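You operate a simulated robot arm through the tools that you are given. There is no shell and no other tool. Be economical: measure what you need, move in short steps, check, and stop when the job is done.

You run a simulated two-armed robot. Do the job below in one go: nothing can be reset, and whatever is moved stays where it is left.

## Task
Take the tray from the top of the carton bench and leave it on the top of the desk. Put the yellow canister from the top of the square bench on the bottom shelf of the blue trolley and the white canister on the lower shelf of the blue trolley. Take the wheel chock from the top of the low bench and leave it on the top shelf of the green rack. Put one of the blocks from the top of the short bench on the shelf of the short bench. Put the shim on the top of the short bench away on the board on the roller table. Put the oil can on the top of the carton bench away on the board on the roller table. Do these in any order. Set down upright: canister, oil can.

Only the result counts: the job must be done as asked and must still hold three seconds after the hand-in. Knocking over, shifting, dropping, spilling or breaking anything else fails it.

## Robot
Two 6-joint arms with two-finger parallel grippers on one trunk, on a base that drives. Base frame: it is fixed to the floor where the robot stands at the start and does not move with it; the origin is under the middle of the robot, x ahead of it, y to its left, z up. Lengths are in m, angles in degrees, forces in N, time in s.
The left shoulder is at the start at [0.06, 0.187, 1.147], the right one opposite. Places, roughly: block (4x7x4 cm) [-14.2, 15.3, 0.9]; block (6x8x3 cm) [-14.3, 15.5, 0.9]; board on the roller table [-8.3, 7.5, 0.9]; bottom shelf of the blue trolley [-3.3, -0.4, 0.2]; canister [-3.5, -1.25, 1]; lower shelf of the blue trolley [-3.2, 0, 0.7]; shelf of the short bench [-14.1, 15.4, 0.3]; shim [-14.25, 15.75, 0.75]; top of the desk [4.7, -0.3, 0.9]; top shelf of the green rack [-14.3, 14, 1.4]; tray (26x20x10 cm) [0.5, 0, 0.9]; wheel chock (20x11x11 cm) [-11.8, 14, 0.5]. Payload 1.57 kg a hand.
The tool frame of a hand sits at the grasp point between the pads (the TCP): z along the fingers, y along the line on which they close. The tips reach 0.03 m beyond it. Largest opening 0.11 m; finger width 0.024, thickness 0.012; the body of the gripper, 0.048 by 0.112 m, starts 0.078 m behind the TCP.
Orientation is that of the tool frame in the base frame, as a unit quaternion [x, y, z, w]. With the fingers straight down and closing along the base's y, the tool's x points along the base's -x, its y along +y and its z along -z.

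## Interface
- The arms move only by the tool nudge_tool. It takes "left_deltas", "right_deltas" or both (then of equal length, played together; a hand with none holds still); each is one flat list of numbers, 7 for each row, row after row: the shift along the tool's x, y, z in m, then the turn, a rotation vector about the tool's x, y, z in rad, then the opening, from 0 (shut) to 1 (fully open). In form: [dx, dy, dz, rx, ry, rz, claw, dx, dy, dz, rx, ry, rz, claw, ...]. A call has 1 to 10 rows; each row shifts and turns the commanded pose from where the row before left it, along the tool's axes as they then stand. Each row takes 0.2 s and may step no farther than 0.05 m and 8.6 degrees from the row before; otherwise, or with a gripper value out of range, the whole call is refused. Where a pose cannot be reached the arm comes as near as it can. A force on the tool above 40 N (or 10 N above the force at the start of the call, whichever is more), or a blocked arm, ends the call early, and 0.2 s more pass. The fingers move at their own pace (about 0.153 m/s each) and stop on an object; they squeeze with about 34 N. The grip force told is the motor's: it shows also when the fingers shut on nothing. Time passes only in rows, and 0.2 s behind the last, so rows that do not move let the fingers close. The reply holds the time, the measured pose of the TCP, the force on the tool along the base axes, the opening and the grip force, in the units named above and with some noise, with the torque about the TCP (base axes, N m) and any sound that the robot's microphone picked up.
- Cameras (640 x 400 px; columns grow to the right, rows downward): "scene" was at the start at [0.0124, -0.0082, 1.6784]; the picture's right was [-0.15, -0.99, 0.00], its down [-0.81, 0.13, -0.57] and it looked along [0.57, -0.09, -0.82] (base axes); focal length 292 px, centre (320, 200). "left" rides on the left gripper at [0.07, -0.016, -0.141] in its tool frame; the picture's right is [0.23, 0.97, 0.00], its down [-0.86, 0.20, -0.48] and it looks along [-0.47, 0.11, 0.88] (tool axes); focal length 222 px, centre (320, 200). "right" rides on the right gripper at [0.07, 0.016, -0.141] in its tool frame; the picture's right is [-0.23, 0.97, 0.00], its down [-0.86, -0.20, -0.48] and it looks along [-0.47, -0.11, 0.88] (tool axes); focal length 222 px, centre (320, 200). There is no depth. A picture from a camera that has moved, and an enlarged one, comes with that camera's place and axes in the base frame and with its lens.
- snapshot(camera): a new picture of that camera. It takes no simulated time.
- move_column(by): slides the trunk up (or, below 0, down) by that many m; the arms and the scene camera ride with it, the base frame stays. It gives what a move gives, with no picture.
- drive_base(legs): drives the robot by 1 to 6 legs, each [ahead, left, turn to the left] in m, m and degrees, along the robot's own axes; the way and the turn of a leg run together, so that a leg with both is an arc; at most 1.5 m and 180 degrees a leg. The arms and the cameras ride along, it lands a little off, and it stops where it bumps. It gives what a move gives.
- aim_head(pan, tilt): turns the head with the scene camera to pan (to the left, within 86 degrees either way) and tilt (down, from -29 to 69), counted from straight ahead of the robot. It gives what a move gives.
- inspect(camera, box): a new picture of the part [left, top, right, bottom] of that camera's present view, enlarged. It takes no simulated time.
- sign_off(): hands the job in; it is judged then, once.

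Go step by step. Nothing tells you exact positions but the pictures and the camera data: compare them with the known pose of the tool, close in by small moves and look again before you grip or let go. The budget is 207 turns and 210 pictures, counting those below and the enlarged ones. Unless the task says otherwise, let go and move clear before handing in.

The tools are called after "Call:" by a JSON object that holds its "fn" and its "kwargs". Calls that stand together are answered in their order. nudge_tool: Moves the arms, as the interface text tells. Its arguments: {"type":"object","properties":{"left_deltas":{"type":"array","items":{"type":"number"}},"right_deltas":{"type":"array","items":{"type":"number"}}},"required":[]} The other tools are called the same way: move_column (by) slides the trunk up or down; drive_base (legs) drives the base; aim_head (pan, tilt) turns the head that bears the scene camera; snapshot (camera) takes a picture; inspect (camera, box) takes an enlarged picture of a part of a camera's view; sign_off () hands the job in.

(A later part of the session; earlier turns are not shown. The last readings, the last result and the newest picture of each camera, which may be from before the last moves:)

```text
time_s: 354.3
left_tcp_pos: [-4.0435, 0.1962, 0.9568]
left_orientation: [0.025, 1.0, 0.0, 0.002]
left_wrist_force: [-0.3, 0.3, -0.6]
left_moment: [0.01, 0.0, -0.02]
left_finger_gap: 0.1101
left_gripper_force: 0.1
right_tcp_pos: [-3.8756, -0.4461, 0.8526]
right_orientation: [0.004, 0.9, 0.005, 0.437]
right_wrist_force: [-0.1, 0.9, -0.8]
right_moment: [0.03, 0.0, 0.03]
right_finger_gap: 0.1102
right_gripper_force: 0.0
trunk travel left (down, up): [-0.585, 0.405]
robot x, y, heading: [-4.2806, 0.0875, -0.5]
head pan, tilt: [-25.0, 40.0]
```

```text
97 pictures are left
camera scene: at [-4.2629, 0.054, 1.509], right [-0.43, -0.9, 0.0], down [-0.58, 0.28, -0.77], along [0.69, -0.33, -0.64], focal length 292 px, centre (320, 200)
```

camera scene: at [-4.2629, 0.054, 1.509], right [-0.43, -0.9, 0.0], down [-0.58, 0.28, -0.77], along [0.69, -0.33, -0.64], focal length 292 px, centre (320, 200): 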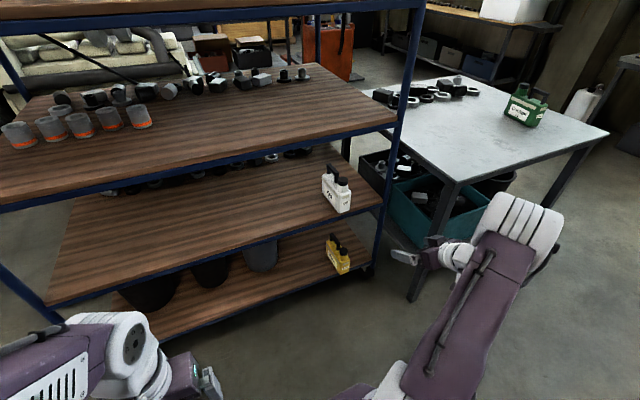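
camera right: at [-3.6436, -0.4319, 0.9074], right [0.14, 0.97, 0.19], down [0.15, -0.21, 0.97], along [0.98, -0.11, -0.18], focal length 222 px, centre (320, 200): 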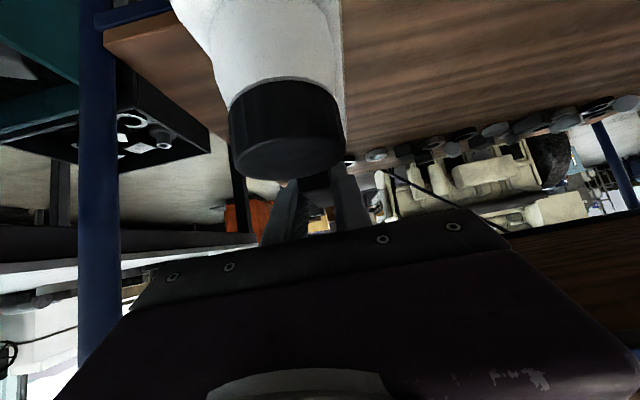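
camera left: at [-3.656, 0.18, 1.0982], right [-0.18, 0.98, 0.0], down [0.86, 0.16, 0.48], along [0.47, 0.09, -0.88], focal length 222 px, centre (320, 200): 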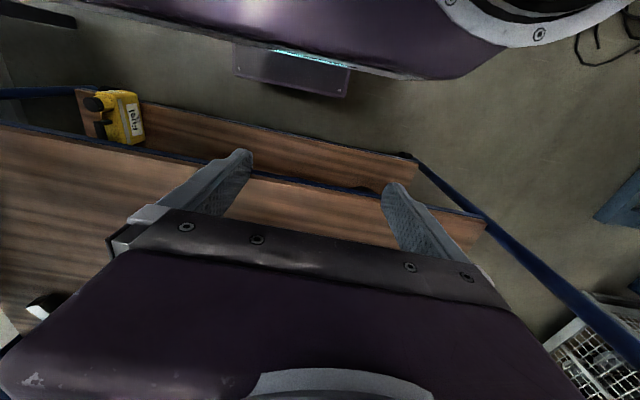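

Both canisters are in place. Now fetch the oil can: straighten the right hand, raise the trunk, and drive back around to the carton bench.

Call:
{"fn": "nudge_tool", "kwargs": {"right_deltas": [0, 0, 0, 0, 0.13, 0, 1, 0, 0, 0, 0, 0.13, 0, 1, 0, 0, 0, 0, 0.13, 0, 1, 0, 0, 0, 0, 0.13, 0, 1, 0, 0, 0, 0, 0.13, 0, 1, 0, 0, 0, 0, 0.13, 0, 1, 0, 0, 0, 0, 0.13, 0, 1]}}

Call:
{"fn": "move_column", "kwargs": {"by": 0.25}}

Call:
{"fn": "drive_base", "kwargs": {"legs": [[-0.2, -1.3, 0], [0, -1.4, 0], [1.5, 0, 0.5], [1.5, 0, 0], [0, 1.4, 0], [0.85, 0, 0]]}}

Call:
{"fn": "aim_head", "kwargs": {"pan": 20, "tilt": 35}}

Call:
{"fn": "snapshot", "kwargs": {"camera": "scene"}}

```text
time_s: 355.9
left_tcp_pos: [-4.0422, 0.1964, 0.9571]
left_orientation: [0.025, 1.0, -0.001, 0.003]
left_wrist_force: [1.1, -0.1, 0.0]
left_moment: [-0.01, 0.01, 0.02]
left_finger_gap: 0.1099
left_gripper_force: 0.1
right_tcp_pos: [-3.8736, -0.4457, 0.8516]
right_orientation: [0.002, 1.0, 0.006, -0.005]
right_wrist_force: [0.6, -0.5, -1.1]
right_moment: [0.02, -0.02, -0.01]
right_finger_gap: 0.1103
right_gripper_force: 0.0
trunk travel left (down, up): [-0.585, 0.405]
robot x, y, heading: [-4.281, 0.0836, -0.7]
head pan, tilt: [-25.0, 40.0]
```

```text
time_s: 358.5
left_tcp_pos: [-4.0423, 0.1962, 1.2067]
left_orientation: [0.026, 1.0, -0.001, 0.002]
left_wrist_force: [1.0, 0.1, -0.5]
left_moment: [-0.03, 0.02, 0.01]
left_finger_gap: 0.1098
left_gripper_force: 0.1
right_tcp_pos: [-3.8737, -0.446, 1.1019]
right_orientation: [0.003, 1.0, 0.006, -0.002]
right_wrist_force: [0.9, -0.5, -0.4]
right_moment: [-0.02, -0.03, 0.01]
right_finger_gap: 0.1101
right_gripper_force: 0.1
trunk travel left (down, up): [-0.835, 0.155]
robot x, y, heading: [-4.2823, 0.0907, -0.7]
head pan, tilt: [-25.0, 40.0]
```

```text
time_s: 394.3
left_tcp_pos: [-0.9139, -1.1987, 1.207]
left_orientation: [0.032, 0.999, 0.0, 0.002]
left_wrist_force: [-0.3, 0.4, 0.3]
left_moment: [-0.02, -0.03, 0.0]
left_finger_gap: 0.1102
left_gripper_force: 0.1
right_tcp_pos: [-0.7657, -1.841, 1.1005]
right_orientation: [0.01, 1.0, 0.015, -0.016]
right_wrist_force: [-12.2, -6.2, -5.0]
right_moment: [0.79, -1.28, -0.61]
right_finger_gap: 0.1097
right_gripper_force: 0.1
trunk travel left (down, up): [-0.835, 0.155]
robot x, y, heading: [-1.1511, -1.304, -1.3]
head pan, tilt: [-25.0, 40.0]
stopped in leg 6: the force on the tool passed its limit (the readings are from after the stop); the commanded pose is now the measured one
```

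```text
time_s: 395.4
left_tcp_pos: [-0.9155, -1.1989, 1.2091]
left_orientation: [0.031, 1.0, 0.0, 0.003]
left_wrist_force: [0.4, 0.7, -0.8]
left_moment: [0.04, -0.01, 0.01]
left_finger_gap: 0.1101
left_gripper_force: 0.2
right_tcp_pos: [-0.766, -1.8397, 1.103]
right_orientation: [0.009, 1.0, 0.014, -0.015]
right_wrist_force: [-14.5, 0.6, -6.2]
right_moment: [0.04, -1.41, -0.31]
right_finger_gap: 0.1098
right_gripper_force: 0.1
trunk travel left (down, up): [-0.835, 0.155]
robot x, y, heading: [-1.1554, -1.3004, -1.0]
head pan, tilt: [20.0, 35.0]
```

```text
96 pictures are left
camera scene: at [-1.1331, -1.2725, 1.7666], right [0.32, -0.95, 0.0], down [-0.54, -0.18, -0.82], along [0.78, 0.26, -0.57], focal length 292 px, centre (320, 200)
```

scene: 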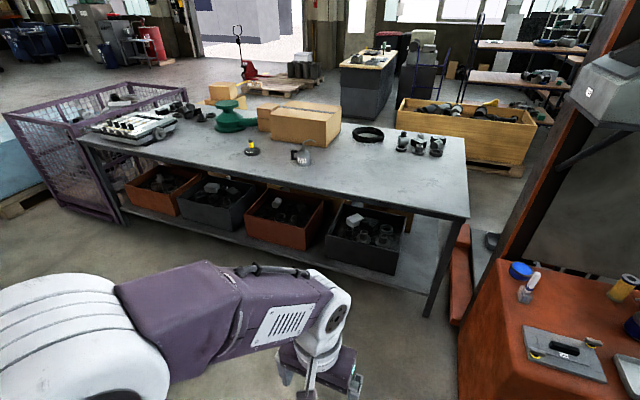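

My right hand touched the orange machine; I'll back away at once. Also, a small grey can with a spout stands on the bench right of the "Type A" piece — that's the real oil can.

Call:
{"fn": "drive_base", "kwargs": {"legs": [[-0.15, 0, 0], [0, 0.5, 1]]}}

Call:
{"fn": "inspect", "kwargs": {"camera": "scene", "box": [240, 120, 400, 200]}}

Call:
{"fn": "aim_head", "kwargs": {"pan": -35, "tilt": 30}}

Call:
{"fn": "snapshot", "kwargs": {"camera": "scene"}}

```text
time_s: 399.4
left_tcp_pos: [-1.0635, -0.6883, 1.2069]
left_orientation: [0.016, 1.0, 0.001, 0.001]
left_wrist_force: [0.2, -0.7, 0.8]
left_moment: [0.01, -0.01, -0.03]
left_finger_gap: 0.1102
left_gripper_force: 0.1
right_tcp_pos: [-0.8955, -1.3242, 1.101]
right_orientation: [-0.005, 1.0, 0.014, -0.016]
right_wrist_force: [-0.7, 0.1, 0.0]
right_moment: [0.02, 0.01, 0.01]
right_finger_gap: 0.11
right_gripper_force: 0.2
trunk travel left (down, up): [-0.835, 0.155]
robot x, y, heading: [-1.2991, -0.8047, 0.4]
head pan, tilt: [20.0, 35.0]
```

```text
4.00 times, centred on (320, 160) of scene
camera zoom: at [-1.2778, -0.7686, 1.7666], right [0.35, -0.94, 0.0], down [-0.54, -0.2, -0.82], along [0.77, 0.29, -0.57], focal length 1166 px, centre (320, 360)
```

zoom: 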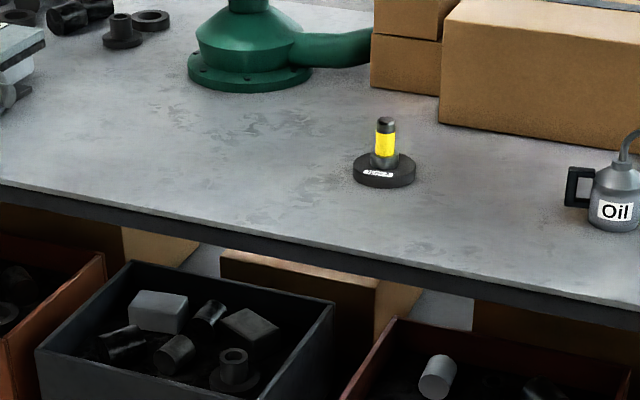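

```text
time_s: 400.6
left_tcp_pos: [-1.0635, -0.6878, 1.2068]
left_orientation: [0.016, 1.0, 0.001, 0.002]
left_wrist_force: [-0.8, 0.1, 0.0]
left_moment: [-0.02, 0.0, 0.01]
left_finger_gap: 0.1101
left_gripper_force: 0.1
right_tcp_pos: [-0.8939, -1.3235, 1.1014]
right_orientation: [-0.005, 1.0, 0.013, -0.015]
right_wrist_force: [0.6, 0.1, 0.6]
right_moment: [-0.02, 0.03, -0.01]
right_finger_gap: 0.1099
right_gripper_force: 0.0
trunk travel left (down, up): [-0.835, 0.155]
robot x, y, heading: [-1.3017, -0.7992, 0.5]
head pan, tilt: [-35.0, 30.0]
```

```text
94 pictures are left
camera scene: at [-1.2858, -0.8489, 1.7744], right [-0.57, -0.82, 0.0], down [-0.41, 0.28, -0.87], along [0.71, -0.49, -0.5], focal length 292 px, centre (320, 200)
```

scene: 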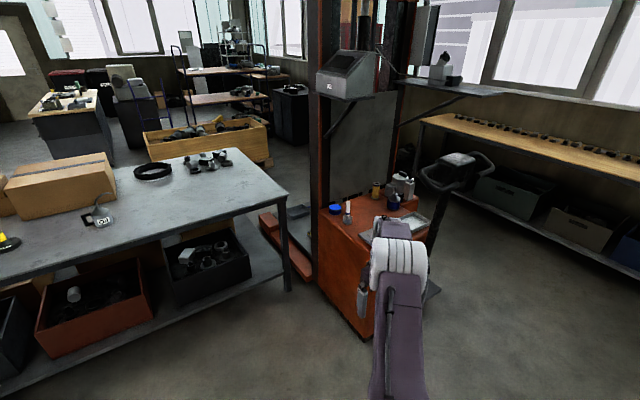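

The real oil can (label "Oil", handle on its north side, spout toward south) stands at about (0.46, -0.63). I'll bring the right hand inward, raise, and drive up to the bench.

Call:
{"fn": "nudge_tool", "kwargs": {"right_deltas": [0, 0.045, -0.02, 0, 0, 0, 1, 0, 0.045, -0.02, 0, 0, 0, 1, 0, 0.045, -0.02, 0, 0, 0, 1]}}

Call:
{"fn": "move_column", "kwargs": {"by": 0.06}}

Call:
{"fn": "drive_base", "kwargs": {"legs": [[1.2, 0.25, 0]]}}

Call:
{"fn": "aim_head", "kwargs": {"pan": -5, "tilt": 55}}

Call:
{"fn": "snapshot", "kwargs": {"camera": "scene"}}

Call:
{"fn": "snapshot", "kwargs": {"camera": "right"}}

```text
time_s: 401.4
left_tcp_pos: [-1.0646, -0.6839, 1.2064]
left_orientation: [0.015, 1.0, -0.001, 0.001]
left_wrist_force: [-0.4, 0.4, 0.0]
left_moment: [0.03, 0.0, 0.01]
left_finger_gap: 0.11
left_gripper_force: 0.1
right_tcp_pos: [-0.8924, -1.1876, 1.1638]
right_orientation: [-0.007, 1.0, 0.013, -0.016]
right_wrist_force: [0.0, -1.0, 0.0]
right_moment: [-0.04, 0.01, 0.01]
right_finger_gap: 0.1099
right_gripper_force: 0.2
trunk travel left (down, up): [-0.835, 0.155]
robot x, y, heading: [-1.3031, -0.8009, 0.4]
head pan, tilt: [-35.0, 30.0]
```

```text
time_s: 402.4
left_tcp_pos: [-1.0642, -0.6859, 1.2679]
left_orientation: [0.015, 1.0, 0.0, 0.003]
left_wrist_force: [0.3, 0.1, 0.6]
left_moment: [0.0, 0.0, 0.0]
left_finger_gap: 0.1098
left_gripper_force: 0.0
right_tcp_pos: [-0.8923, -1.1882, 1.2238]
right_orientation: [-0.006, 1.0, 0.013, -0.017]
right_wrist_force: [-0.2, -0.7, 0.4]
right_moment: [0.01, -0.02, 0.01]
right_finger_gap: 0.1102
right_gripper_force: 0.1
trunk travel left (down, up): [-0.895, 0.095]
robot x, y, heading: [-1.3055, -0.8033, 0.6]
head pan, tilt: [-35.0, 30.0]
```

```text
time_s: 408.6
left_tcp_pos: [0.1276, -0.4277, 1.2674]
left_orientation: [0.016, 1.0, 0.0, 0.003]
left_wrist_force: [0.5, -0.2, -0.3]
left_moment: [-0.01, -0.02, 0.01]
left_finger_gap: 0.1101
left_gripper_force: 0.1
right_tcp_pos: [0.2997, -0.9291, 1.2247]
right_orientation: [-0.006, 1.0, 0.012, -0.015]
right_wrist_force: [-0.5, 0.5, 0.3]
right_moment: [-0.03, -0.03, -0.02]
right_finger_gap: 0.11
right_gripper_force: 0.0
trunk travel left (down, up): [-0.895, 0.095]
robot x, y, heading: [-0.1091, -0.5451, 0.8]
head pan, tilt: [-35.0, 30.0]
```

```text
time_s: 409.5
left_tcp_pos: [0.1293, -0.426, 1.2674]
left_orientation: [0.015, 1.0, 0.0, 0.002]
left_wrist_force: [0.1, 0.2, 0.8]
left_moment: [-0.03, -0.01, -0.02]
left_finger_gap: 0.1101
left_gripper_force: 0.0
right_tcp_pos: [0.3004, -0.9295, 1.2235]
right_orientation: [-0.006, 1.0, 0.013, -0.017]
right_wrist_force: [0.6, 0.3, 1.2]
right_moment: [0.01, 0.02, 0.02]
right_finger_gap: 0.1104
right_gripper_force: 0.1
trunk travel left (down, up): [-0.895, 0.095]
robot x, y, heading: [-0.1086, -0.5444, 0.5]
head pan, tilt: [-5.0, 55.0]
```

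```text
93 pictures are left
camera scene: at [-0.0956, -0.5435, 1.7984], right [-0.08, -1.0, 0.0], down [-0.82, 0.06, -0.57], along [0.57, -0.05, -0.82], focal length 292 px, centre (320, 200)
```

scene: 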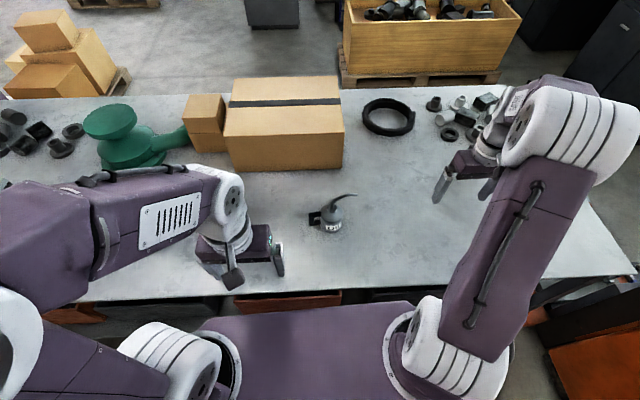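

```text
92 pictures are left
camera right: at [0.235, -0.9182, 1.3679], right [0.22, 0.98, 0.02], down [0.87, -0.2, 0.45], along [0.44, -0.08, -0.9], focal length 222 px, centre (320, 200)
```

right: 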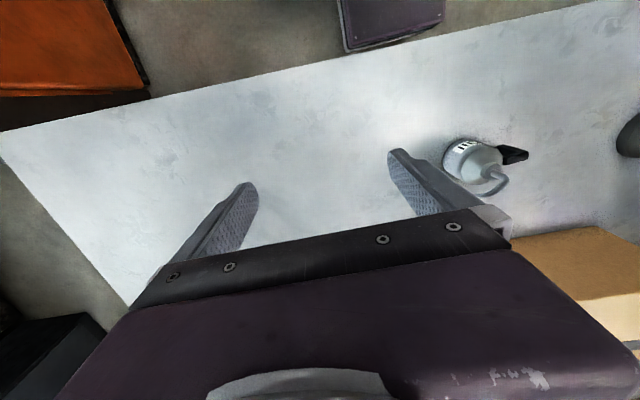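

Move the base slightly left/forward so the can is in front of the right shoulder, and slide the right hand over toward it, squaring the tool.

Call:
{"fn": "drive_base", "kwargs": {"legs": [[0.07, 0.1, 0]]}}

Call:
{"fn": "nudge_tool", "kwargs": {"right_deltas": [0, 0.042, 0, 0.026, -0.032, 0, 1, 0, 0.042, 0, 0, 0, 0, 1, 0, 0.042, 0, 0, 0, 0, 1, 0, 0.042, 0, 0, 0, 0, 1]}}

Call:
{"fn": "snapshot", "kwargs": {"camera": "right"}}

Call:
{"fn": "inspect", "kwargs": {"camera": "scene", "box": [260, 150, 420, 280]}}

```text
time_s: 410.8
left_tcp_pos: [0.195, -0.3279, 1.2665]
left_orientation: [0.016, 1.0, 0.0, 0.003]
left_wrist_force: [-0.2, -0.1, -0.1]
left_moment: [0.01, 0.01, 0.01]
left_finger_gap: 0.11
left_gripper_force: 0.1
right_tcp_pos: [0.3665, -0.8318, 1.225]
right_orientation: [-0.007, 1.0, 0.014, -0.015]
right_wrist_force: [0.3, -0.6, 0.2]
right_moment: [0.02, -0.02, -0.01]
right_finger_gap: 0.11
right_gripper_force: 0.0
trunk travel left (down, up): [-0.895, 0.095]
robot x, y, heading: [-0.0403, -0.4394, 0.8]
head pan, tilt: [-5.0, 55.0]
```

```text
time_s: 411.8
left_tcp_pos: [0.1956, -0.3245, 1.2662]
left_orientation: [0.016, 1.0, -0.001, 0.002]
left_wrist_force: [-0.4, 0.1, -0.4]
left_moment: [-0.02, -0.05, 0.0]
left_finger_gap: 0.1097
left_gripper_force: 0.1
right_tcp_pos: [0.3675, -0.6569, 1.2243]
right_orientation: [-0.006, 1.0, -0.001, 0.001]
right_wrist_force: [-0.1, -0.9, 0.4]
right_moment: [0.01, 0.02, -0.01]
right_finger_gap: 0.11
right_gripper_force: 0.1
trunk travel left (down, up): [-0.895, 0.095]
robot x, y, heading: [-0.0413, -0.438, 0.5]
head pan, tilt: [-5.0, 55.0]
```

```text
91 pictures are left
camera right: at [0.2977, -0.6421, 1.3664], right [0.21, 0.98, 0.0], down [0.86, -0.19, 0.48], along [0.47, -0.1, -0.88], focal length 222 px, centre (320, 200)
```

right: 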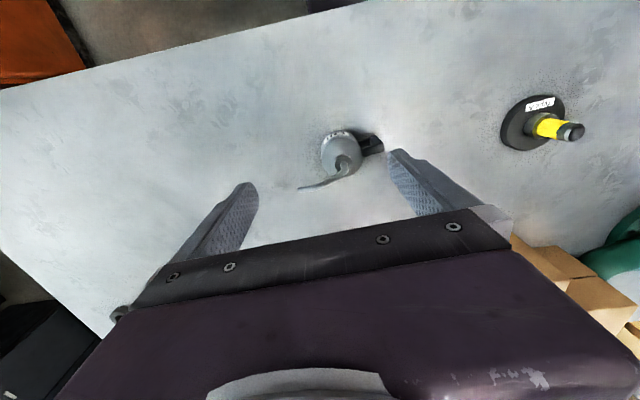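

```text
3.08 times, centred on (340, 215) of scene
camera zoom: at [-0.0277, -0.4401, 1.7984], right [-0.08, -1.0, 0.0], down [-0.82, 0.06, -0.57], along [0.57, -0.05, -0.82], focal length 897 px, centre (258, 154)
```

zoom: 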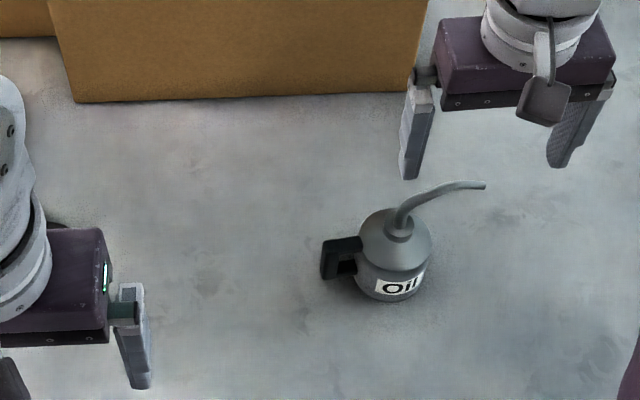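

The oil can's centre is about (0.43, -0.63), handle at (0.437, -0.568) pointing +y. I'll turn the right tool 90° so the fingers close along x, to grip the handle's top strip.

Call:
{"fn": "nudge_tool", "kwargs": {"right_deltas": [0, 0.01, 0, 0, 0, 0.149, 1, 0, 0.01, 0, 0, 0, 0.149, 1, 0, 0.01, 0, 0, 0, 0.149, 1, 0, 0, 0, 0, 0, 0.149, 1, 0, 0, 0, 0, 0, 0.149, 1, 0, 0, 0, 0, 0, 0.149, 1, 0, 0, 0, 0, 0, 0.149, 1, 0, 0, 0, 0, 0, 0.149, 1, 0, 0, 0, 0, 0, 0.149, 1, 0, 0, 0, 0, 0, 0.149, 1]}}

Call:
{"fn": "snapshot", "kwargs": {"camera": "right"}}

```text
time_s: 414.0
left_tcp_pos: [0.1958, -0.3264, 1.2672]
left_orientation: [0.016, 1.0, -0.001, 0.002]
left_wrist_force: [0.2, 0.1, 0.8]
left_moment: [0.01, -0.01, -0.03]
left_finger_gap: 0.1101
left_gripper_force: 0.0
right_tcp_pos: [0.3705, -0.6298, 1.2265]
right_orientation: [0.675, 0.738, 0.0, 0.001]
right_wrist_force: [0.1, 0.6, -0.1]
right_moment: [0.02, 0.0, -0.03]
right_finger_gap: 0.1102
right_gripper_force: 0.0
trunk travel left (down, up): [-0.895, 0.095]
robot x, y, heading: [-0.0391, -0.4404, 0.6]
head pan, tilt: [-5.0, 55.0]
```

```text
89 pictures are left
camera right: at [0.3798, -0.561, 1.3666], right [0.99, -0.14, 0.0], down [-0.12, -0.87, 0.48], along [-0.07, -0.47, -0.88], focal length 222 px, centre (320, 200)
```

right: 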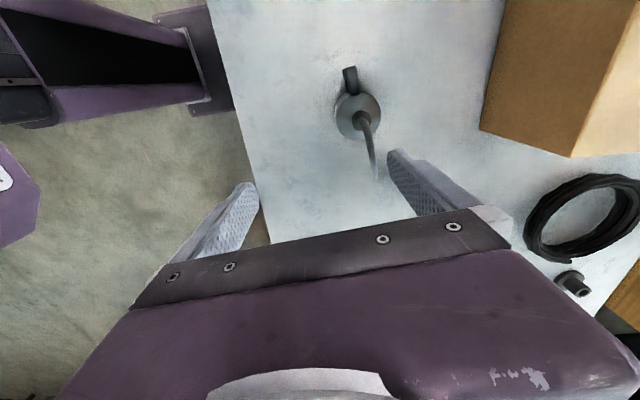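

Handle strip centre ≈ (0.431, -0.565). Move over it and descend to z≈1.05, then check.

Call:
{"fn": "nudge_tool", "kwargs": {"right_deltas": [0.03, 0.033, 0, 0, 0, 0, 1, 0.0294, 0.033, 0, 0, 0, 0, 1, 0, 0, 0.05, 0, 0, 0, 1, 0, 0, 0.05, 0, 0, 0, 1, 0, 0, 0.05, 0, 0, 0, 1, 0, 0, 0.03, 0, 0, 0, 1]}}

Call:
{"fn": "snapshot", "kwargs": {"camera": "right"}}

Call:
{"fn": "inspect", "kwargs": {"camera": "scene", "box": [260, 130, 420, 270]}}

```text
time_s: 415.4
left_tcp_pos: [0.1964, -0.3263, 1.2671]
left_orientation: [0.016, 1.0, 0.0, 0.002]
left_wrist_force: [-1.0, -0.5, 0.4]
left_moment: [0.0, -0.01, 0.0]
left_finger_gap: 0.1098
left_gripper_force: 0.1
right_tcp_pos: [0.4337, -0.5659, 1.0439]
right_orientation: [0.674, 0.739, 0.0, 0.0]
right_wrist_force: [-0.7, 0.5, 1.0]
right_moment: [0.0, -0.03, -0.01]
right_finger_gap: 0.1099
right_gripper_force: 0.1
trunk travel left (down, up): [-0.895, 0.095]
robot x, y, heading: [-0.0418, -0.4393, 0.3]
head pan, tilt: [-5.0, 55.0]
```

```text
88 pictures are left
camera right: at [0.4422, -0.4961, 1.1857], right [0.99, -0.14, 0.0], down [-0.12, -0.87, 0.48], along [-0.06, -0.47, -0.88], focal length 222 px, centre (320, 200)
```

right: 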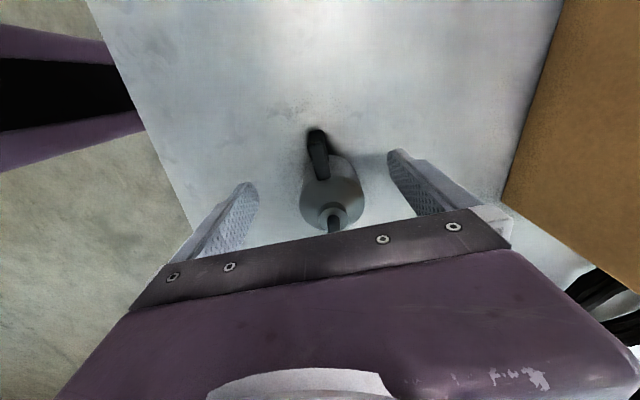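

```text
2.86 times, centred on (340, 200) of scene
camera zoom: at [-0.0273, -0.4431, 1.7984], right [-0.08, -1.0, 0.0], down [-0.82, 0.06, -0.57], along [0.57, -0.04, -0.82], focal length 833 px, centre (263, 200)
```

zoom: 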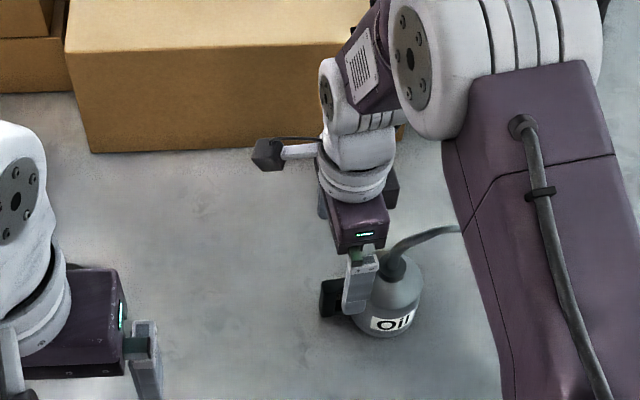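

Aligned over the strip; its top is likely z≈0.91–0.935. Descend to TCP 0.915 and view.

Call:
{"fn": "nudge_tool", "kwargs": {"right_deltas": [0, 0, 0.04, 0, 0, 0, 1, 0, 0, 0.04, 0, 0, 0, 1, 0, 0, 0.03, 0, 0, 0, 1, 0, 0, 0.017, 0, 0, 0, 1]}}

Call:
{"fn": "snapshot", "kwargs": {"camera": "right"}}

Call:
{"fn": "inspect", "kwargs": {"camera": "scene", "box": [290, 160, 400, 260]}}

```text
time_s: 416.4
left_tcp_pos: [0.1967, -0.3258, 1.2665]
left_orientation: [0.016, 1.0, -0.001, 0.002]
left_wrist_force: [-0.3, 0.2, -0.9]
left_moment: [-0.02, 0.01, 0.02]
left_finger_gap: 0.1099
left_gripper_force: 0.1
right_tcp_pos: [0.4304, -0.566, 0.9169]
right_orientation: [0.673, 0.739, 0.001, 0.001]
right_wrist_force: [-0.1, 0.5, 0.8]
right_moment: [-0.01, 0.01, -0.01]
right_finger_gap: 0.1098
right_gripper_force: 0.0
trunk travel left (down, up): [-0.895, 0.095]
robot x, y, heading: [-0.0381, -0.4438, 0.6]
head pan, tilt: [-5.0, 55.0]
```

```text
86 pictures are left
camera right: at [0.4405, -0.496, 1.0588], right [0.99, -0.14, 0.0], down [-0.12, -0.87, 0.48], along [-0.07, -0.47, -0.88], focal length 222 px, centre (320, 200)
```

right: 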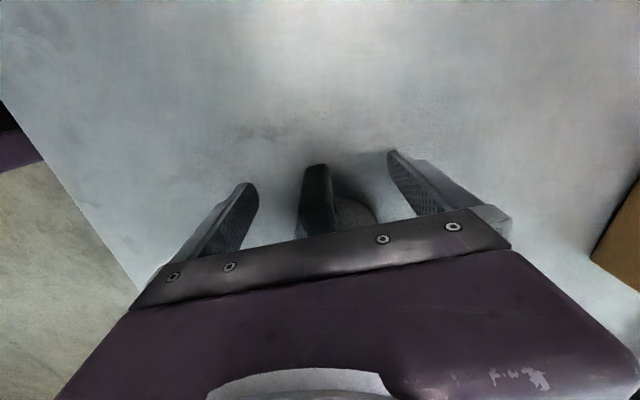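

```text
4.00 times, centred on (345, 210) of scene
camera zoom: at [-0.0275, -0.4425, 1.7984], right [-0.08, -1.0, 0.0], down [-0.82, 0.06, -0.57], along [0.57, -0.04, -0.82], focal length 1166 px, centre (220, 160)
```

zoom: 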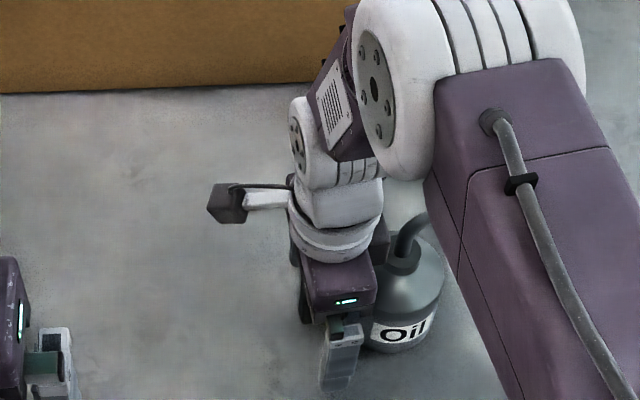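

Handle top ≈0.926 and centred. Lower 8 mm, close, lift to test.

Call:
{"fn": "nudge_tool", "kwargs": {"right_deltas": [0, 0, 0.008, 0, 0, 0, 1, 0, 0, 0, 0, 0, 0, 0, 0, 0, 0, 0, 0, 0, 0, 0, 0, 0, 0, 0, 0, 0]}}

Call:
{"fn": "nudge_tool", "kwargs": {"right_deltas": [0, 0, -0.005, 0, 0, 0, 0, 0, 0, -0.01, 0, 0, 0, 0, 0, 0, -0.02, 0, 0, 0, 0]}}

Call:
{"fn": "snapshot", "kwargs": {"camera": "right"}}

```text
time_s: 417.4
left_tcp_pos: [0.1973, -0.3254, 1.2669]
left_orientation: [0.016, 1.0, 0.0, 0.001]
left_wrist_force: [1.0, 0.2, -0.6]
left_moment: [-0.01, 0.0, 0.03]
left_finger_gap: 0.1099
left_gripper_force: 0.1
right_tcp_pos: [0.4318, -0.5654, 0.9104]
right_orientation: [0.673, 0.74, 0.001, 0.0]
right_wrist_force: [2.4, -0.9, 4.3]
right_moment: [-0.13, 0.1, 0.15]
right_finger_gap: 0.0178
right_gripper_force: 32.7
trunk travel left (down, up): [-0.895, 0.095]
robot x, y, heading: [-0.0401, -0.4415, 0.5]
head pan, tilt: [-5.0, 55.0]
```

```text
time_s: 418.2
left_tcp_pos: [0.1966, -0.327, 1.2671]
left_orientation: [0.015, 1.0, 0.0, 0.002]
left_wrist_force: [0.3, -0.5, -0.2]
left_moment: [0.0, 0.03, -0.02]
left_finger_gap: 0.1102
left_gripper_force: 0.0
right_tcp_pos: [0.4318, -0.5666, 0.9442]
right_orientation: [0.674, 0.739, 0.001, 0.0]
right_wrist_force: [0.7, -0.4, -4.9]
right_moment: [0.22, 0.01, 0.03]
right_finger_gap: 0.0178
right_gripper_force: 32.2
trunk travel left (down, up): [-0.895, 0.095]
robot x, y, heading: [-0.0418, -0.4387, 0.5]
head pan, tilt: [-5.0, 55.0]
```

```text
84 pictures are left
camera right: at [0.4404, -0.4954, 1.0861], right [0.99, -0.14, 0.0], down [-0.12, -0.87, 0.48], along [-0.07, -0.47, -0.88], focal length 222 px, centre (320, 200)
```

right: 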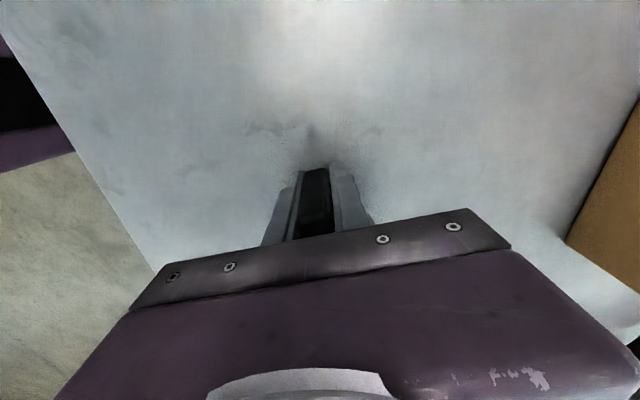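

Oil can held firmly by its handle. Raise it, back off, and drive north then face west to look toward the roller table.

Call:
{"fn": "nudge_tool", "kwargs": {"right_deltas": [0, 0, -0.04, 0, 0, 0, 0, 0, 0, -0.04, 0, 0, 0, 0, 0, 0, -0.04, 0, 0, 0, 0, -0.03, 0, -0.03, 0, 0, 0, 0, -0.01, -0.03, -0.03, 0, 0, 0, 0]}}

Call:
{"fn": "drive_base", "kwargs": {"legs": [[-0.5, 0, 0], [0, 0, 90], [1.5, 0, 0], [1.48, 0.1, 0], [1.15, 0.05, 0], [0, 0, 90]]}}

Call:
{"fn": "aim_head", "kwargs": {"pan": -10, "tilt": 15}}

Call:
{"fn": "snapshot", "kwargs": {"camera": "scene"}}

```text
time_s: 419.4
left_tcp_pos: [0.1946, -0.3269, 1.2682]
left_orientation: [0.016, 1.0, 0.0, 0.003]
left_wrist_force: [-1.0, -0.4, -0.2]
left_moment: [-0.05, -0.01, 0.01]
left_finger_gap: 0.11
left_gripper_force: 0.0
right_tcp_pos: [0.4025, -0.6104, 1.1261]
right_orientation: [0.674, 0.739, 0.001, 0.0]
right_wrist_force: [-0.4, -0.3, -4.9]
right_moment: [0.28, -0.01, 0.02]
right_finger_gap: 0.0179
right_gripper_force: 32.8
trunk travel left (down, up): [-0.895, 0.095]
robot x, y, heading: [-0.038, -0.44, 0.6]
head pan, tilt: [-5.0, 55.0]
```

```text
time_s: 449.4
left_tcp_pos: [-0.6965, 3.6088, 1.2655]
left_orientation: [0.998, -0.06, -0.001, 0.0]
left_wrist_force: [0.1, -0.1, 0.4]
left_moment: [0.0, -0.03, -0.02]
left_finger_gap: 0.1102
left_gripper_force: 0.0
right_tcp_pos: [-0.8803, 3.9094, 1.1256]
right_orientation: [0.709, -0.706, 0.001, -0.001]
right_wrist_force: [0.8, -0.7, -3.7]
right_moment: [-0.25, 0.03, 0.01]
right_finger_gap: 0.018
right_gripper_force: 32.9
trunk travel left (down, up): [-0.895, 0.095]
robot x, y, heading: [-0.4506, 3.6988, 175.3]
head pan, tilt: [-5.0, 55.0]
```

```text
time_s: 450.4
left_tcp_pos: [-0.6964, 3.6084, 1.2669]
left_orientation: [0.998, -0.06, -0.001, 0.0]
left_wrist_force: [-0.6, 0.3, -0.2]
left_moment: [0.0, 0.02, 0.01]
left_finger_gap: 0.11
left_gripper_force: 0.2
right_tcp_pos: [-0.8789, 3.9108, 1.1255]
right_orientation: [0.708, -0.706, 0.001, 0.0]
right_wrist_force: [-0.2, 0.4, -4.3]
right_moment: [-0.3, 0.0, -0.01]
right_finger_gap: 0.0178
right_gripper_force: 32.6
trunk travel left (down, up): [-0.895, 0.095]
robot x, y, heading: [-0.4512, 3.7027, 175.2]
head pan, tilt: [-10.0, 15.0]
```

```text
83 pictures are left
camera scene: at [-0.481, 3.7225, 1.8585], right [0.25, 0.97, 0.0], down [0.25, -0.07, -0.97], along [-0.93, 0.24, -0.26], focal length 292 px, centre (320, 200)
```

scene: 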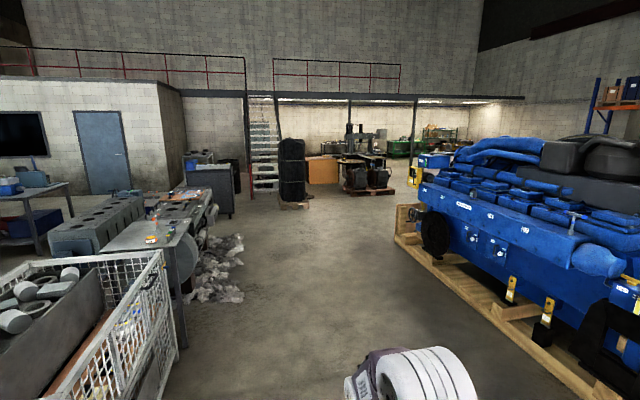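

The aisle west is open between the cage/table on the left and the blue engine on the right. I'll drive along it to about (-6, 4.9) and look toward the roller table.

Call:
{"fn": "drive_base", "kwargs": {"legs": [[1.45, -0.35, 0], [1.45, -0.35, 0], [1.5, 0, 0], [1.1, 0, -10]]}}

Call:
{"fn": "aim_head", "kwargs": {"pan": -25, "tilt": 18}}

Call:
{"fn": "snapshot", "kwargs": {"camera": "scene"}}

```text
time_s: 477.0
left_tcp_pos: [-6.1151, 4.8517, 1.2665]
left_orientation: [0.989, -0.148, -0.002, 0.0]
left_wrist_force: [0.8, -0.1, -0.2]
left_moment: [-0.01, -0.03, 0.02]
left_finger_gap: 0.11
left_gripper_force: 0.0
right_tcp_pos: [-6.2438, 5.1797, 1.1254]
right_orientation: [-0.644, 0.765, 0.0, 0.0]
right_wrist_force: [0.4, 0.4, -4.4]
right_moment: [-0.27, 0.04, 0.01]
right_finger_gap: 0.0178
right_gripper_force: 32.1
trunk travel left (down, up): [-0.895, 0.095]
robot x, y, heading: [-5.8599, 4.8961, 165.4]
head pan, tilt: [-10.0, 15.0]
```

```text
time_s: 477.8
left_tcp_pos: [-6.1162, 4.8508, 1.2669]
left_orientation: [0.989, -0.149, -0.002, 0.0]
left_wrist_force: [0.5, 0.2, -1.4]
left_moment: [0.01, -0.04, -0.02]
left_finger_gap: 0.11
left_gripper_force: 0.0
right_tcp_pos: [-6.2439, 5.1798, 1.1255]
right_orientation: [-0.643, 0.766, 0.0, 0.0]
right_wrist_force: [-1.0, -0.5, -4.1]
right_moment: [-0.25, 0.03, -0.01]
right_finger_gap: 0.0179
right_gripper_force: 32.3
trunk travel left (down, up): [-0.895, 0.095]
robot x, y, heading: [-5.8563, 4.8964, 165.4]
head pan, tilt: [-25.0, 18.0]
```

```text
82 pictures are left
camera scene: at [-5.8713, 4.9459, 1.8537], right [0.64, 0.77, 0.0], down [0.24, -0.2, -0.95], along [-0.73, 0.61, -0.31], focal length 292 px, centre (320, 200)
```

scene: 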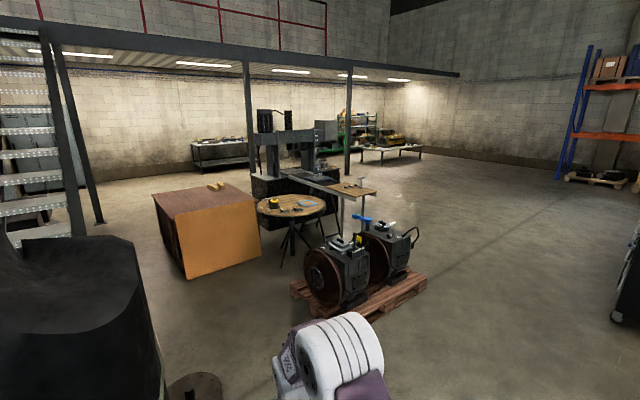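

The roller table with a light board appears at about (-8.2, 7.4), behind a pallet with motors. Zoom in to plan the approach side.

Call:
{"fn": "inspect", "kwargs": {"camera": "scene", "box": [240, 100, 440, 300]}}

```text
2.00 times, centred on (340, 200) of scene
camera zoom: at [-5.8713, 4.9459, 1.8537], right [0.64, 0.77, 0.0], down [0.24, -0.2, -0.95], along [-0.73, 0.61, -0.31], focal length 583 px, centre (280, 200)
```

zoom: 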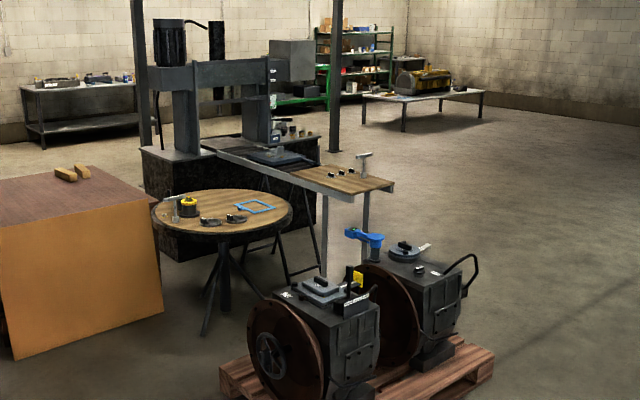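

The board (x -8.45…-7.9, y 7.2…7.55) is best reached from the open north side. I'll drive round the pallet to the north-east first.

Call:
{"fn": "drive_base", "kwargs": {"legs": [[0, 0, -75.4], [1.45, 0.3, 0], [1.45, 0.3, 0], [0.6, 0.14, 0], [0, 0, 90]]}}

Call:
{"fn": "aim_head", "kwargs": {"pan": 25, "tilt": 28}}

Call:
{"fn": "snapshot", "kwargs": {"camera": "scene"}}

```text
time_s: 502.1
left_tcp_pos: [-6.8642, 8.2315, 1.2664]
left_orientation: [1.0, -0.002, -0.001, 0.0]
left_wrist_force: [-0.2, 0.4, 0.4]
left_moment: [-0.03, -0.02, -0.03]
left_finger_gap: 0.1102
left_gripper_force: 0.1
right_tcp_pos: [-7.0812, 8.5099, 1.1257]
right_orientation: [0.748, -0.664, 0.001, 0.0]
right_wrist_force: [0.6, 0.1, -3.8]
right_moment: [-0.25, -0.03, 0.0]
right_finger_gap: 0.0178
right_gripper_force: 32.2
trunk travel left (down, up): [-0.895, 0.095]
robot x, y, heading: [-6.6317, 8.3524, -177.8]
head pan, tilt: [-25.0, 18.0]
```

```text
time_s: 503.3
left_tcp_pos: [-6.8639, 8.2316, 1.2671]
left_orientation: [1.0, -0.002, -0.001, 0.0]
left_wrist_force: [-0.9, -0.2, -0.4]
left_moment: [0.03, 0.01, -0.01]
left_finger_gap: 0.1102
left_gripper_force: 0.0
right_tcp_pos: [-7.0823, 8.5108, 1.1253]
right_orientation: [0.748, -0.663, 0.001, -0.001]
right_wrist_force: [-0.4, 0.8, -5.0]
right_moment: [-0.26, -0.03, 0.01]
right_finger_gap: 0.0179
right_gripper_force: 33.0
trunk travel left (down, up): [-0.895, 0.095]
robot x, y, heading: [-6.6321, 8.3515, -177.6]
head pan, tilt: [25.0, 28.0]
```

```text
80 pictures are left
camera scene: at [-6.6515, 8.3166, 1.8376], right [-0.46, 0.89, 0.0], down [0.42, 0.21, -0.88], along [-0.79, -0.4, -0.47], focal length 292 px, centre (320, 200)
```

scene: 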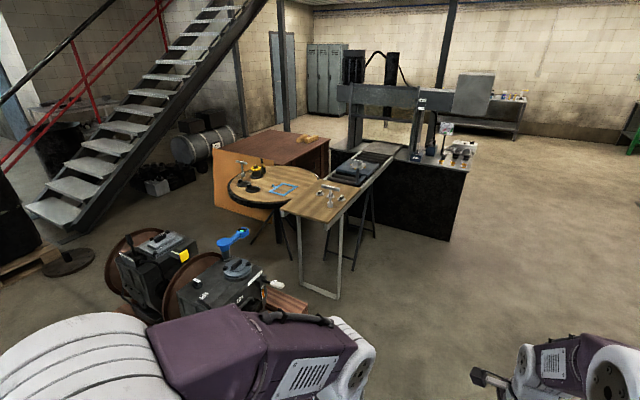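

The board lies at x≈-8.6…-8.07, y≈7.3…7.7 with a few items on it. I'll come along its north side and face south.

Call:
{"fn": "drive_base", "kwargs": {"legs": [[1.5, 0, 0], [0.15, 0, 87.6]]}}

Call:
{"fn": "aim_head", "kwargs": {"pan": 0, "tilt": 50}}

Call:
{"fn": "snapshot", "kwargs": {"camera": "scene"}}

```text
time_s: 514.6
left_tcp_pos: [-8.1388, 7.9648, 1.2676]
left_orientation: [0.714, 0.7, -0.002, 0.001]
left_wrist_force: [-0.4, 0.3, -0.6]
left_moment: [-0.01, -0.01, -0.01]
left_finger_gap: 0.11
left_gripper_force: 0.0
right_tcp_pos: [-8.4203, 7.7512, 1.1255]
right_orientation: [0.999, 0.052, 0.0, -0.001]
right_wrist_force: [-0.7, 0.4, -5.1]
right_moment: [0.03, -0.23, 0.01]
right_finger_gap: 0.0179
right_gripper_force: 32.4
trunk travel left (down, up): [-0.895, 0.095]
robot x, y, heading: [-8.257, 8.1984, -88.7]
head pan, tilt: [25.0, 28.0]
```

```text
time_s: 515.5
left_tcp_pos: [-8.1384, 7.9641, 1.2675]
left_orientation: [0.714, 0.7, -0.001, 0.001]
left_wrist_force: [0.6, -0.3, -0.3]
left_moment: [0.0, 0.0, 0.01]
left_finger_gap: 0.1099
left_gripper_force: 0.0
right_tcp_pos: [-8.4195, 7.7512, 1.1243]
right_orientation: [0.999, 0.052, -0.001, -0.001]
right_wrist_force: [-0.7, -0.3, -4.2]
right_moment: [0.05, -0.25, -0.02]
right_finger_gap: 0.0177
right_gripper_force: 32.5
trunk travel left (down, up): [-0.895, 0.095]
robot x, y, heading: [-8.259, 8.1996, -88.8]
head pan, tilt: [0.0, 50.0]
```

```text
79 pictures are left
camera scene: at [-8.2539, 8.1849, 1.8049], right [-1.0, -0.02, 0.0], down [-0.02, 0.77, -0.64], along [0.01, -0.64, -0.77], focal length 292 px, centre (320, 200)
```

scene: 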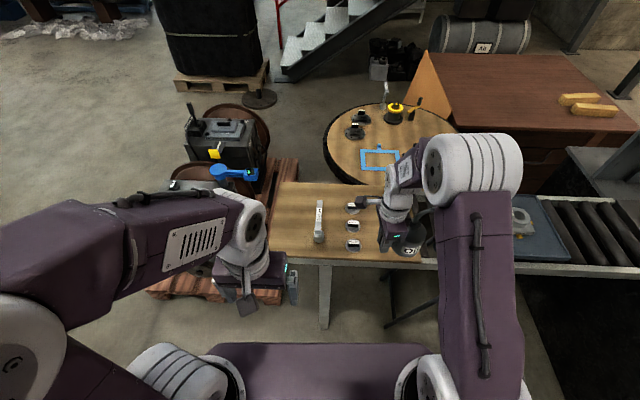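

Call:
{"fn": "inspect", "kwargs": {"camera": "scene", "box": [260, 160, 440, 280]}}

Call:
{"fn": "snapshot", "kwargs": {"camera": "left"}}

```text
3.33 times, centred on (350, 220) of scene
camera zoom: at [-8.2539, 8.1849, 1.8049], right [-1.0, -0.02, 0.0], down [-0.02, 0.77, -0.64], along [0.01, -0.64, -0.77], focal length 972 px, centre (220, 133)
```

zoom: 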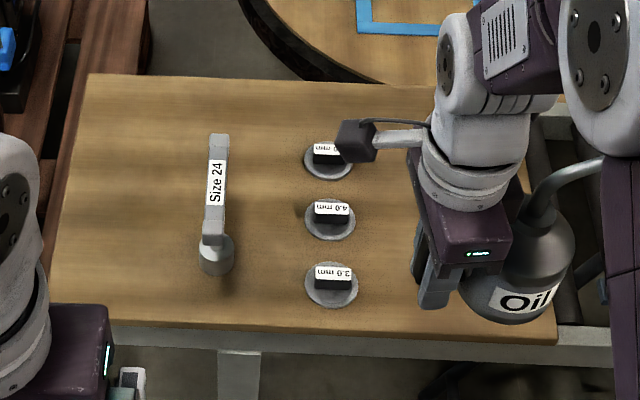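

```text
77 pictures are left
camera left: at [-8.1531, 8.0336, 1.4082], right [0.98, 0.21, 0.0], down [0.18, -0.86, 0.48], along [0.1, -0.47, -0.88], focal length 222 px, centre (320, 200)
```

left: 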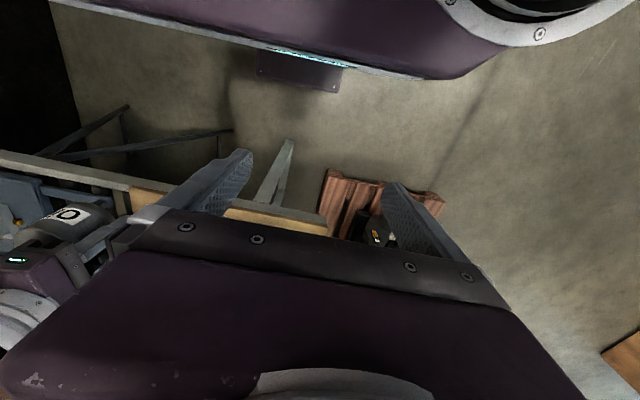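

The board holds a "Size 24" wrench and labelled shims (discs with a tab); the right part is free for the oil can. I'll drive 0.22 m closer, putting the can over about (-8.50, 7.5).

Call:
{"fn": "drive_base", "kwargs": {"legs": [[0.23, -0.015, 0]]}}

Call:
{"fn": "inspect", "kwargs": {"camera": "scene", "box": [230, 140, 470, 320]}}

Call:
{"fn": "snapshot", "kwargs": {"camera": "right"}}

```text
time_s: 517.2
left_tcp_pos: [-8.1507, 7.7391, 1.2674]
left_orientation: [0.715, 0.699, -0.002, 0.003]
left_wrist_force: [-0.6, 0.4, -0.5]
left_moment: [-0.03, 0.02, -0.01]
left_finger_gap: 0.1099
left_gripper_force: 0.0
right_tcp_pos: [-8.4313, 7.5277, 1.1261]
right_orientation: [0.999, 0.052, 0.0, 0.001]
right_wrist_force: [0.3, 0.6, -4.7]
right_moment: [0.0, -0.28, -0.01]
right_finger_gap: 0.018
right_gripper_force: 33.3
trunk travel left (down, up): [-0.895, 0.095]
robot x, y, heading: [-8.2642, 7.9726, -89.1]
head pan, tilt: [0.0, 50.0]
```

```text
2.22 times, centred on (350, 230) of scene
camera zoom: at [-8.2644, 7.9625, 1.8049], right [-1.0, -0.02, 0.0], down [-0.01, 0.76, -0.64], along [0.01, -0.64, -0.76], focal length 648 px, centre (253, 133)
```

zoom: 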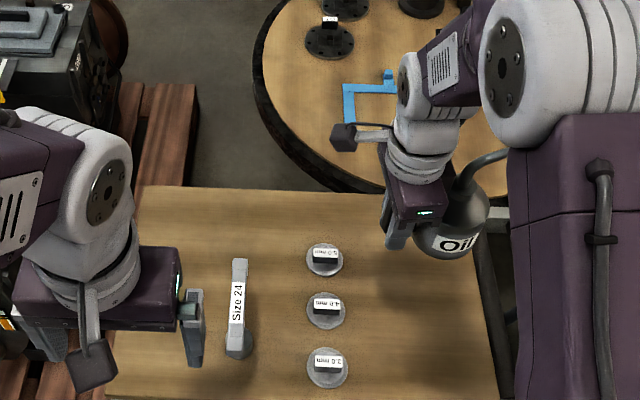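

```text
75 pictures are left
camera right: at [-8.3608, 7.5179, 1.2675], right [-0.13, -0.99, 0.0], down [-0.87, 0.11, 0.48], along [-0.47, 0.06, -0.88], focal length 222 px, centre (320, 200)
```

right: 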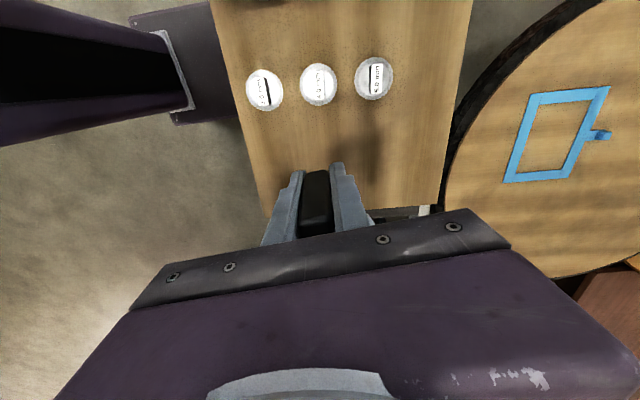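

Good: the can's body would land around (-8.49, 7.52), fully on the board and clear of the shims. Lower in steps.

Call:
{"fn": "nudge_tool", "kwargs": {"right_deltas": [0, 0, 0.04, 0, 0, 0, 0, 0, 0, 0.04, 0, 0, 0, 0, 0, 0, 0.04, 0, 0, 0, 0, 0, 0, 0.025, 0, 0, 0, 0]}}

Call:
{"fn": "inspect", "kwargs": {"camera": "scene", "box": [310, 160, 450, 300]}}

```text
time_s: 518.2
left_tcp_pos: [-8.1496, 7.7347, 1.2671]
left_orientation: [0.715, 0.699, -0.001, 0.001]
left_wrist_force: [-0.2, 0.2, 0.5]
left_moment: [0.03, 0.0, -0.02]
left_finger_gap: 0.1101
left_gripper_force: 0.1
right_tcp_pos: [-8.433, 7.5237, 0.98]
right_orientation: [0.999, 0.051, 0.0, -0.002]
right_wrist_force: [-0.7, -0.1, -4.1]
right_moment: [0.09, -0.24, 0.0]
right_finger_gap: 0.0176
right_gripper_force: 32.4
trunk travel left (down, up): [-0.895, 0.095]
robot x, y, heading: [-8.2621, 7.9683, -89.0]
head pan, tilt: [0.0, 50.0]
```

```text
2.86 times, centred on (380, 230) of scene
camera zoom: at [-8.265, 7.9556, 1.8049], right [-1.0, -0.02, 0.0], down [-0.01, 0.77, -0.64], along [0.01, -0.64, -0.77], focal length 833 px, centre (149, 114)
```

zoom: 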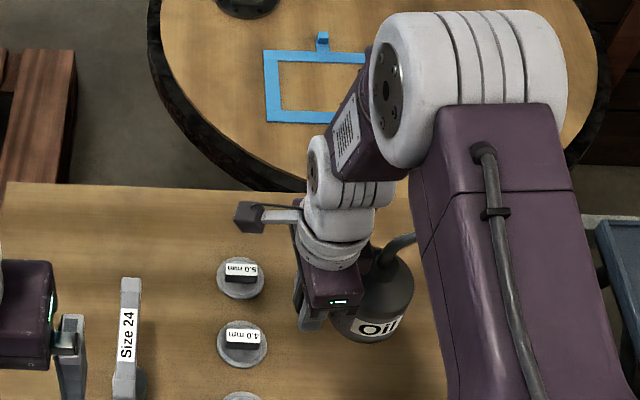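

Call:
{"fn": "nudge_tool", "kwargs": {"right_deltas": [0, 0, 0.012, 0, 0, 0, 0, 0, 0, 0.012, 0, 0, 0, 0, 0, 0, 0.012, 0, 0, 0, 0, 0, 0, 0.01, 0, 0, 0, 0]}}

Call:
{"fn": "inspect", "kwargs": {"camera": "scene", "box": [330, 200, 420, 290]}}

```text
time_s: 519.2
left_tcp_pos: [-8.1497, 7.7364, 1.2662]
left_orientation: [0.716, 0.699, -0.001, 0.002]
left_wrist_force: [0.1, 0.6, 0.4]
left_moment: [0.04, -0.01, -0.01]
left_finger_gap: 0.11
left_gripper_force: 0.0
right_tcp_pos: [-8.4304, 7.5238, 0.9325]
right_orientation: [0.999, 0.052, 0.0, -0.002]
right_wrist_force: [0.5, -0.4, -4.3]
right_moment: [0.04, -0.3, -0.01]
right_finger_gap: 0.0179
right_gripper_force: 33.0
trunk travel left (down, up): [-0.895, 0.095]
robot x, y, heading: [-8.2638, 7.9711, -89.0]
head pan, tilt: [0.0, 50.0]
```

```text
4.44 times, centred on (375, 245) of scene
camera zoom: at [-8.2647, 7.9568, 1.8049], right [-1.0, -0.02, 0.0], down [-0.01, 0.77, -0.64], along [0.01, -0.64, -0.77], focal length 1296 px, centre (76, 0)
```

zoom: 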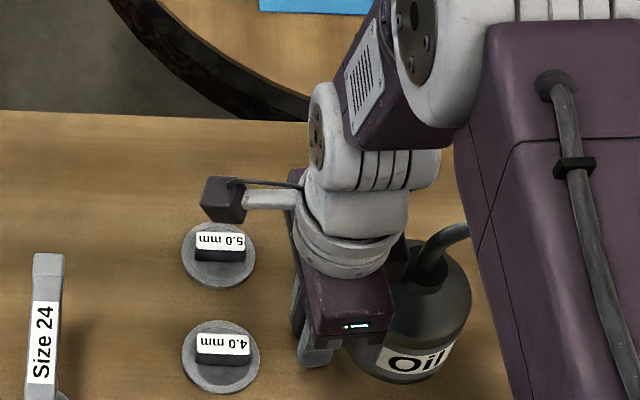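

Call:
{"fn": "nudge_tool", "kwargs": {"right_deltas": [0, 0, 0.006, 0, 0, 0, 0, 0, 0, 0.006, 0, 0, 0, 0, 0, 0, 0.006, 0, 0, 0, 0]}}

```text
time_s: 520.0
left_tcp_pos: [-8.1509, 7.7351, 1.2661]
left_orientation: [0.715, 0.699, -0.002, 0.001]
left_wrist_force: [0.3, -0.2, -0.1]
left_moment: [0.0, -0.02, 0.0]
left_finger_gap: 0.11
left_gripper_force: 0.1
right_tcp_pos: [-8.4309, 7.5238, 0.9165]
right_orientation: [0.999, 0.052, -0.001, 0.0]
right_wrist_force: [-0.2, -0.4, -4.4]
right_moment: [0.02, -0.3, 0.01]
right_finger_gap: 0.0177
right_gripper_force: 32.3
trunk travel left (down, up): [-0.895, 0.095]
robot x, y, heading: [-8.264, 7.9704, -88.7]
head pan, tilt: [0.0, 50.0]
```

Call:
{"fn": "nudge_tool", "kwargs": {"right_deltas": [0, 0, 0.005, 0, 0, 0, 0, 0, 0, 0.005, 0, 0, 0, 0, 0, 0, 0.005, 0, 0, 0, 0]}}

Call:
{"fn": "snapshot", "kwargs": {"camera": "right"}}

```text
time_s: 520.9
left_tcp_pos: [-8.15, 7.7358, 1.2673]
left_orientation: [0.715, 0.699, -0.002, 0.001]
left_wrist_force: [-0.1, -0.5, -0.9]
left_moment: [-0.01, 0.05, -0.01]
left_finger_gap: 0.1099
left_gripper_force: 0.1
right_tcp_pos: [-8.43, 7.5251, 0.9013]
right_orientation: [0.999, 0.051, 0.0, -0.001]
right_wrist_force: [-0.1, 0.4, -3.8]
right_moment: [0.03, -0.25, 0.02]
right_finger_gap: 0.018
right_gripper_force: 32.3
trunk travel left (down, up): [-0.895, 0.095]
robot x, y, heading: [-8.2658, 7.9713, -88.6]
head pan, tilt: [0.0, 50.0]
```

```text
72 pictures are left
camera right: at [-8.36, 7.5153, 1.0418], right [-0.13, -0.99, 0.0], down [-0.87, 0.11, 0.48], along [-0.47, 0.06, -0.88], focal length 222 px, centre (320, 200)
```

right: 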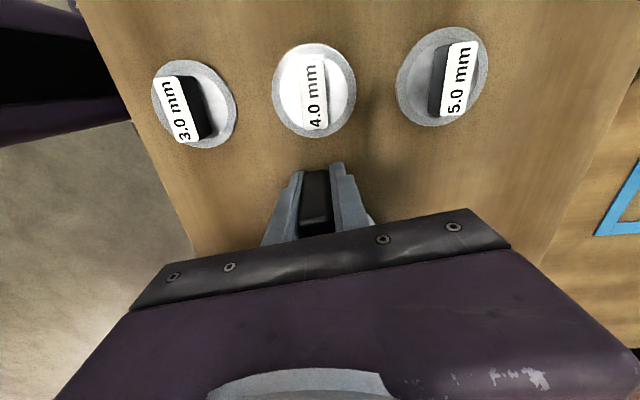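

Board estimated at z≈0.845, so contact at TCP ≈0.885. Continue.

Call:
{"fn": "nudge_tool", "kwargs": {"right_deltas": [0, 0, 0.005, 0, 0, 0, 0, 0, 0, 0.005, 0, 0, 0, 0, 0, 0, 0.004, 0, 0, 0, 0]}}

```text
time_s: 521.6
left_tcp_pos: [-8.1476, 7.7405, 1.2676]
left_orientation: [0.715, 0.699, -0.002, 0.002]
left_wrist_force: [0.5, -0.7, 0.5]
left_moment: [0.03, 0.03, -0.02]
left_finger_gap: 0.1101
left_gripper_force: 0.1
right_tcp_pos: [-8.4297, 7.5251, 0.8938]
right_orientation: [0.999, 0.052, 0.0, 0.003]
right_wrist_force: [0.7, 8.4, 33.5]
right_moment: [0.88, -0.28, -0.1]
right_finger_gap: 0.0178
right_gripper_force: 32.8
trunk travel left (down, up): [-0.895, 0.095]
robot x, y, heading: [-8.2617, 7.9736, -89.0]
head pan, tilt: [0.0, 50.0]
stopped in row 3 (right hand): the force on the tool passed its limit (the readings are from after the stop); the commanded pose is now the measured one
```

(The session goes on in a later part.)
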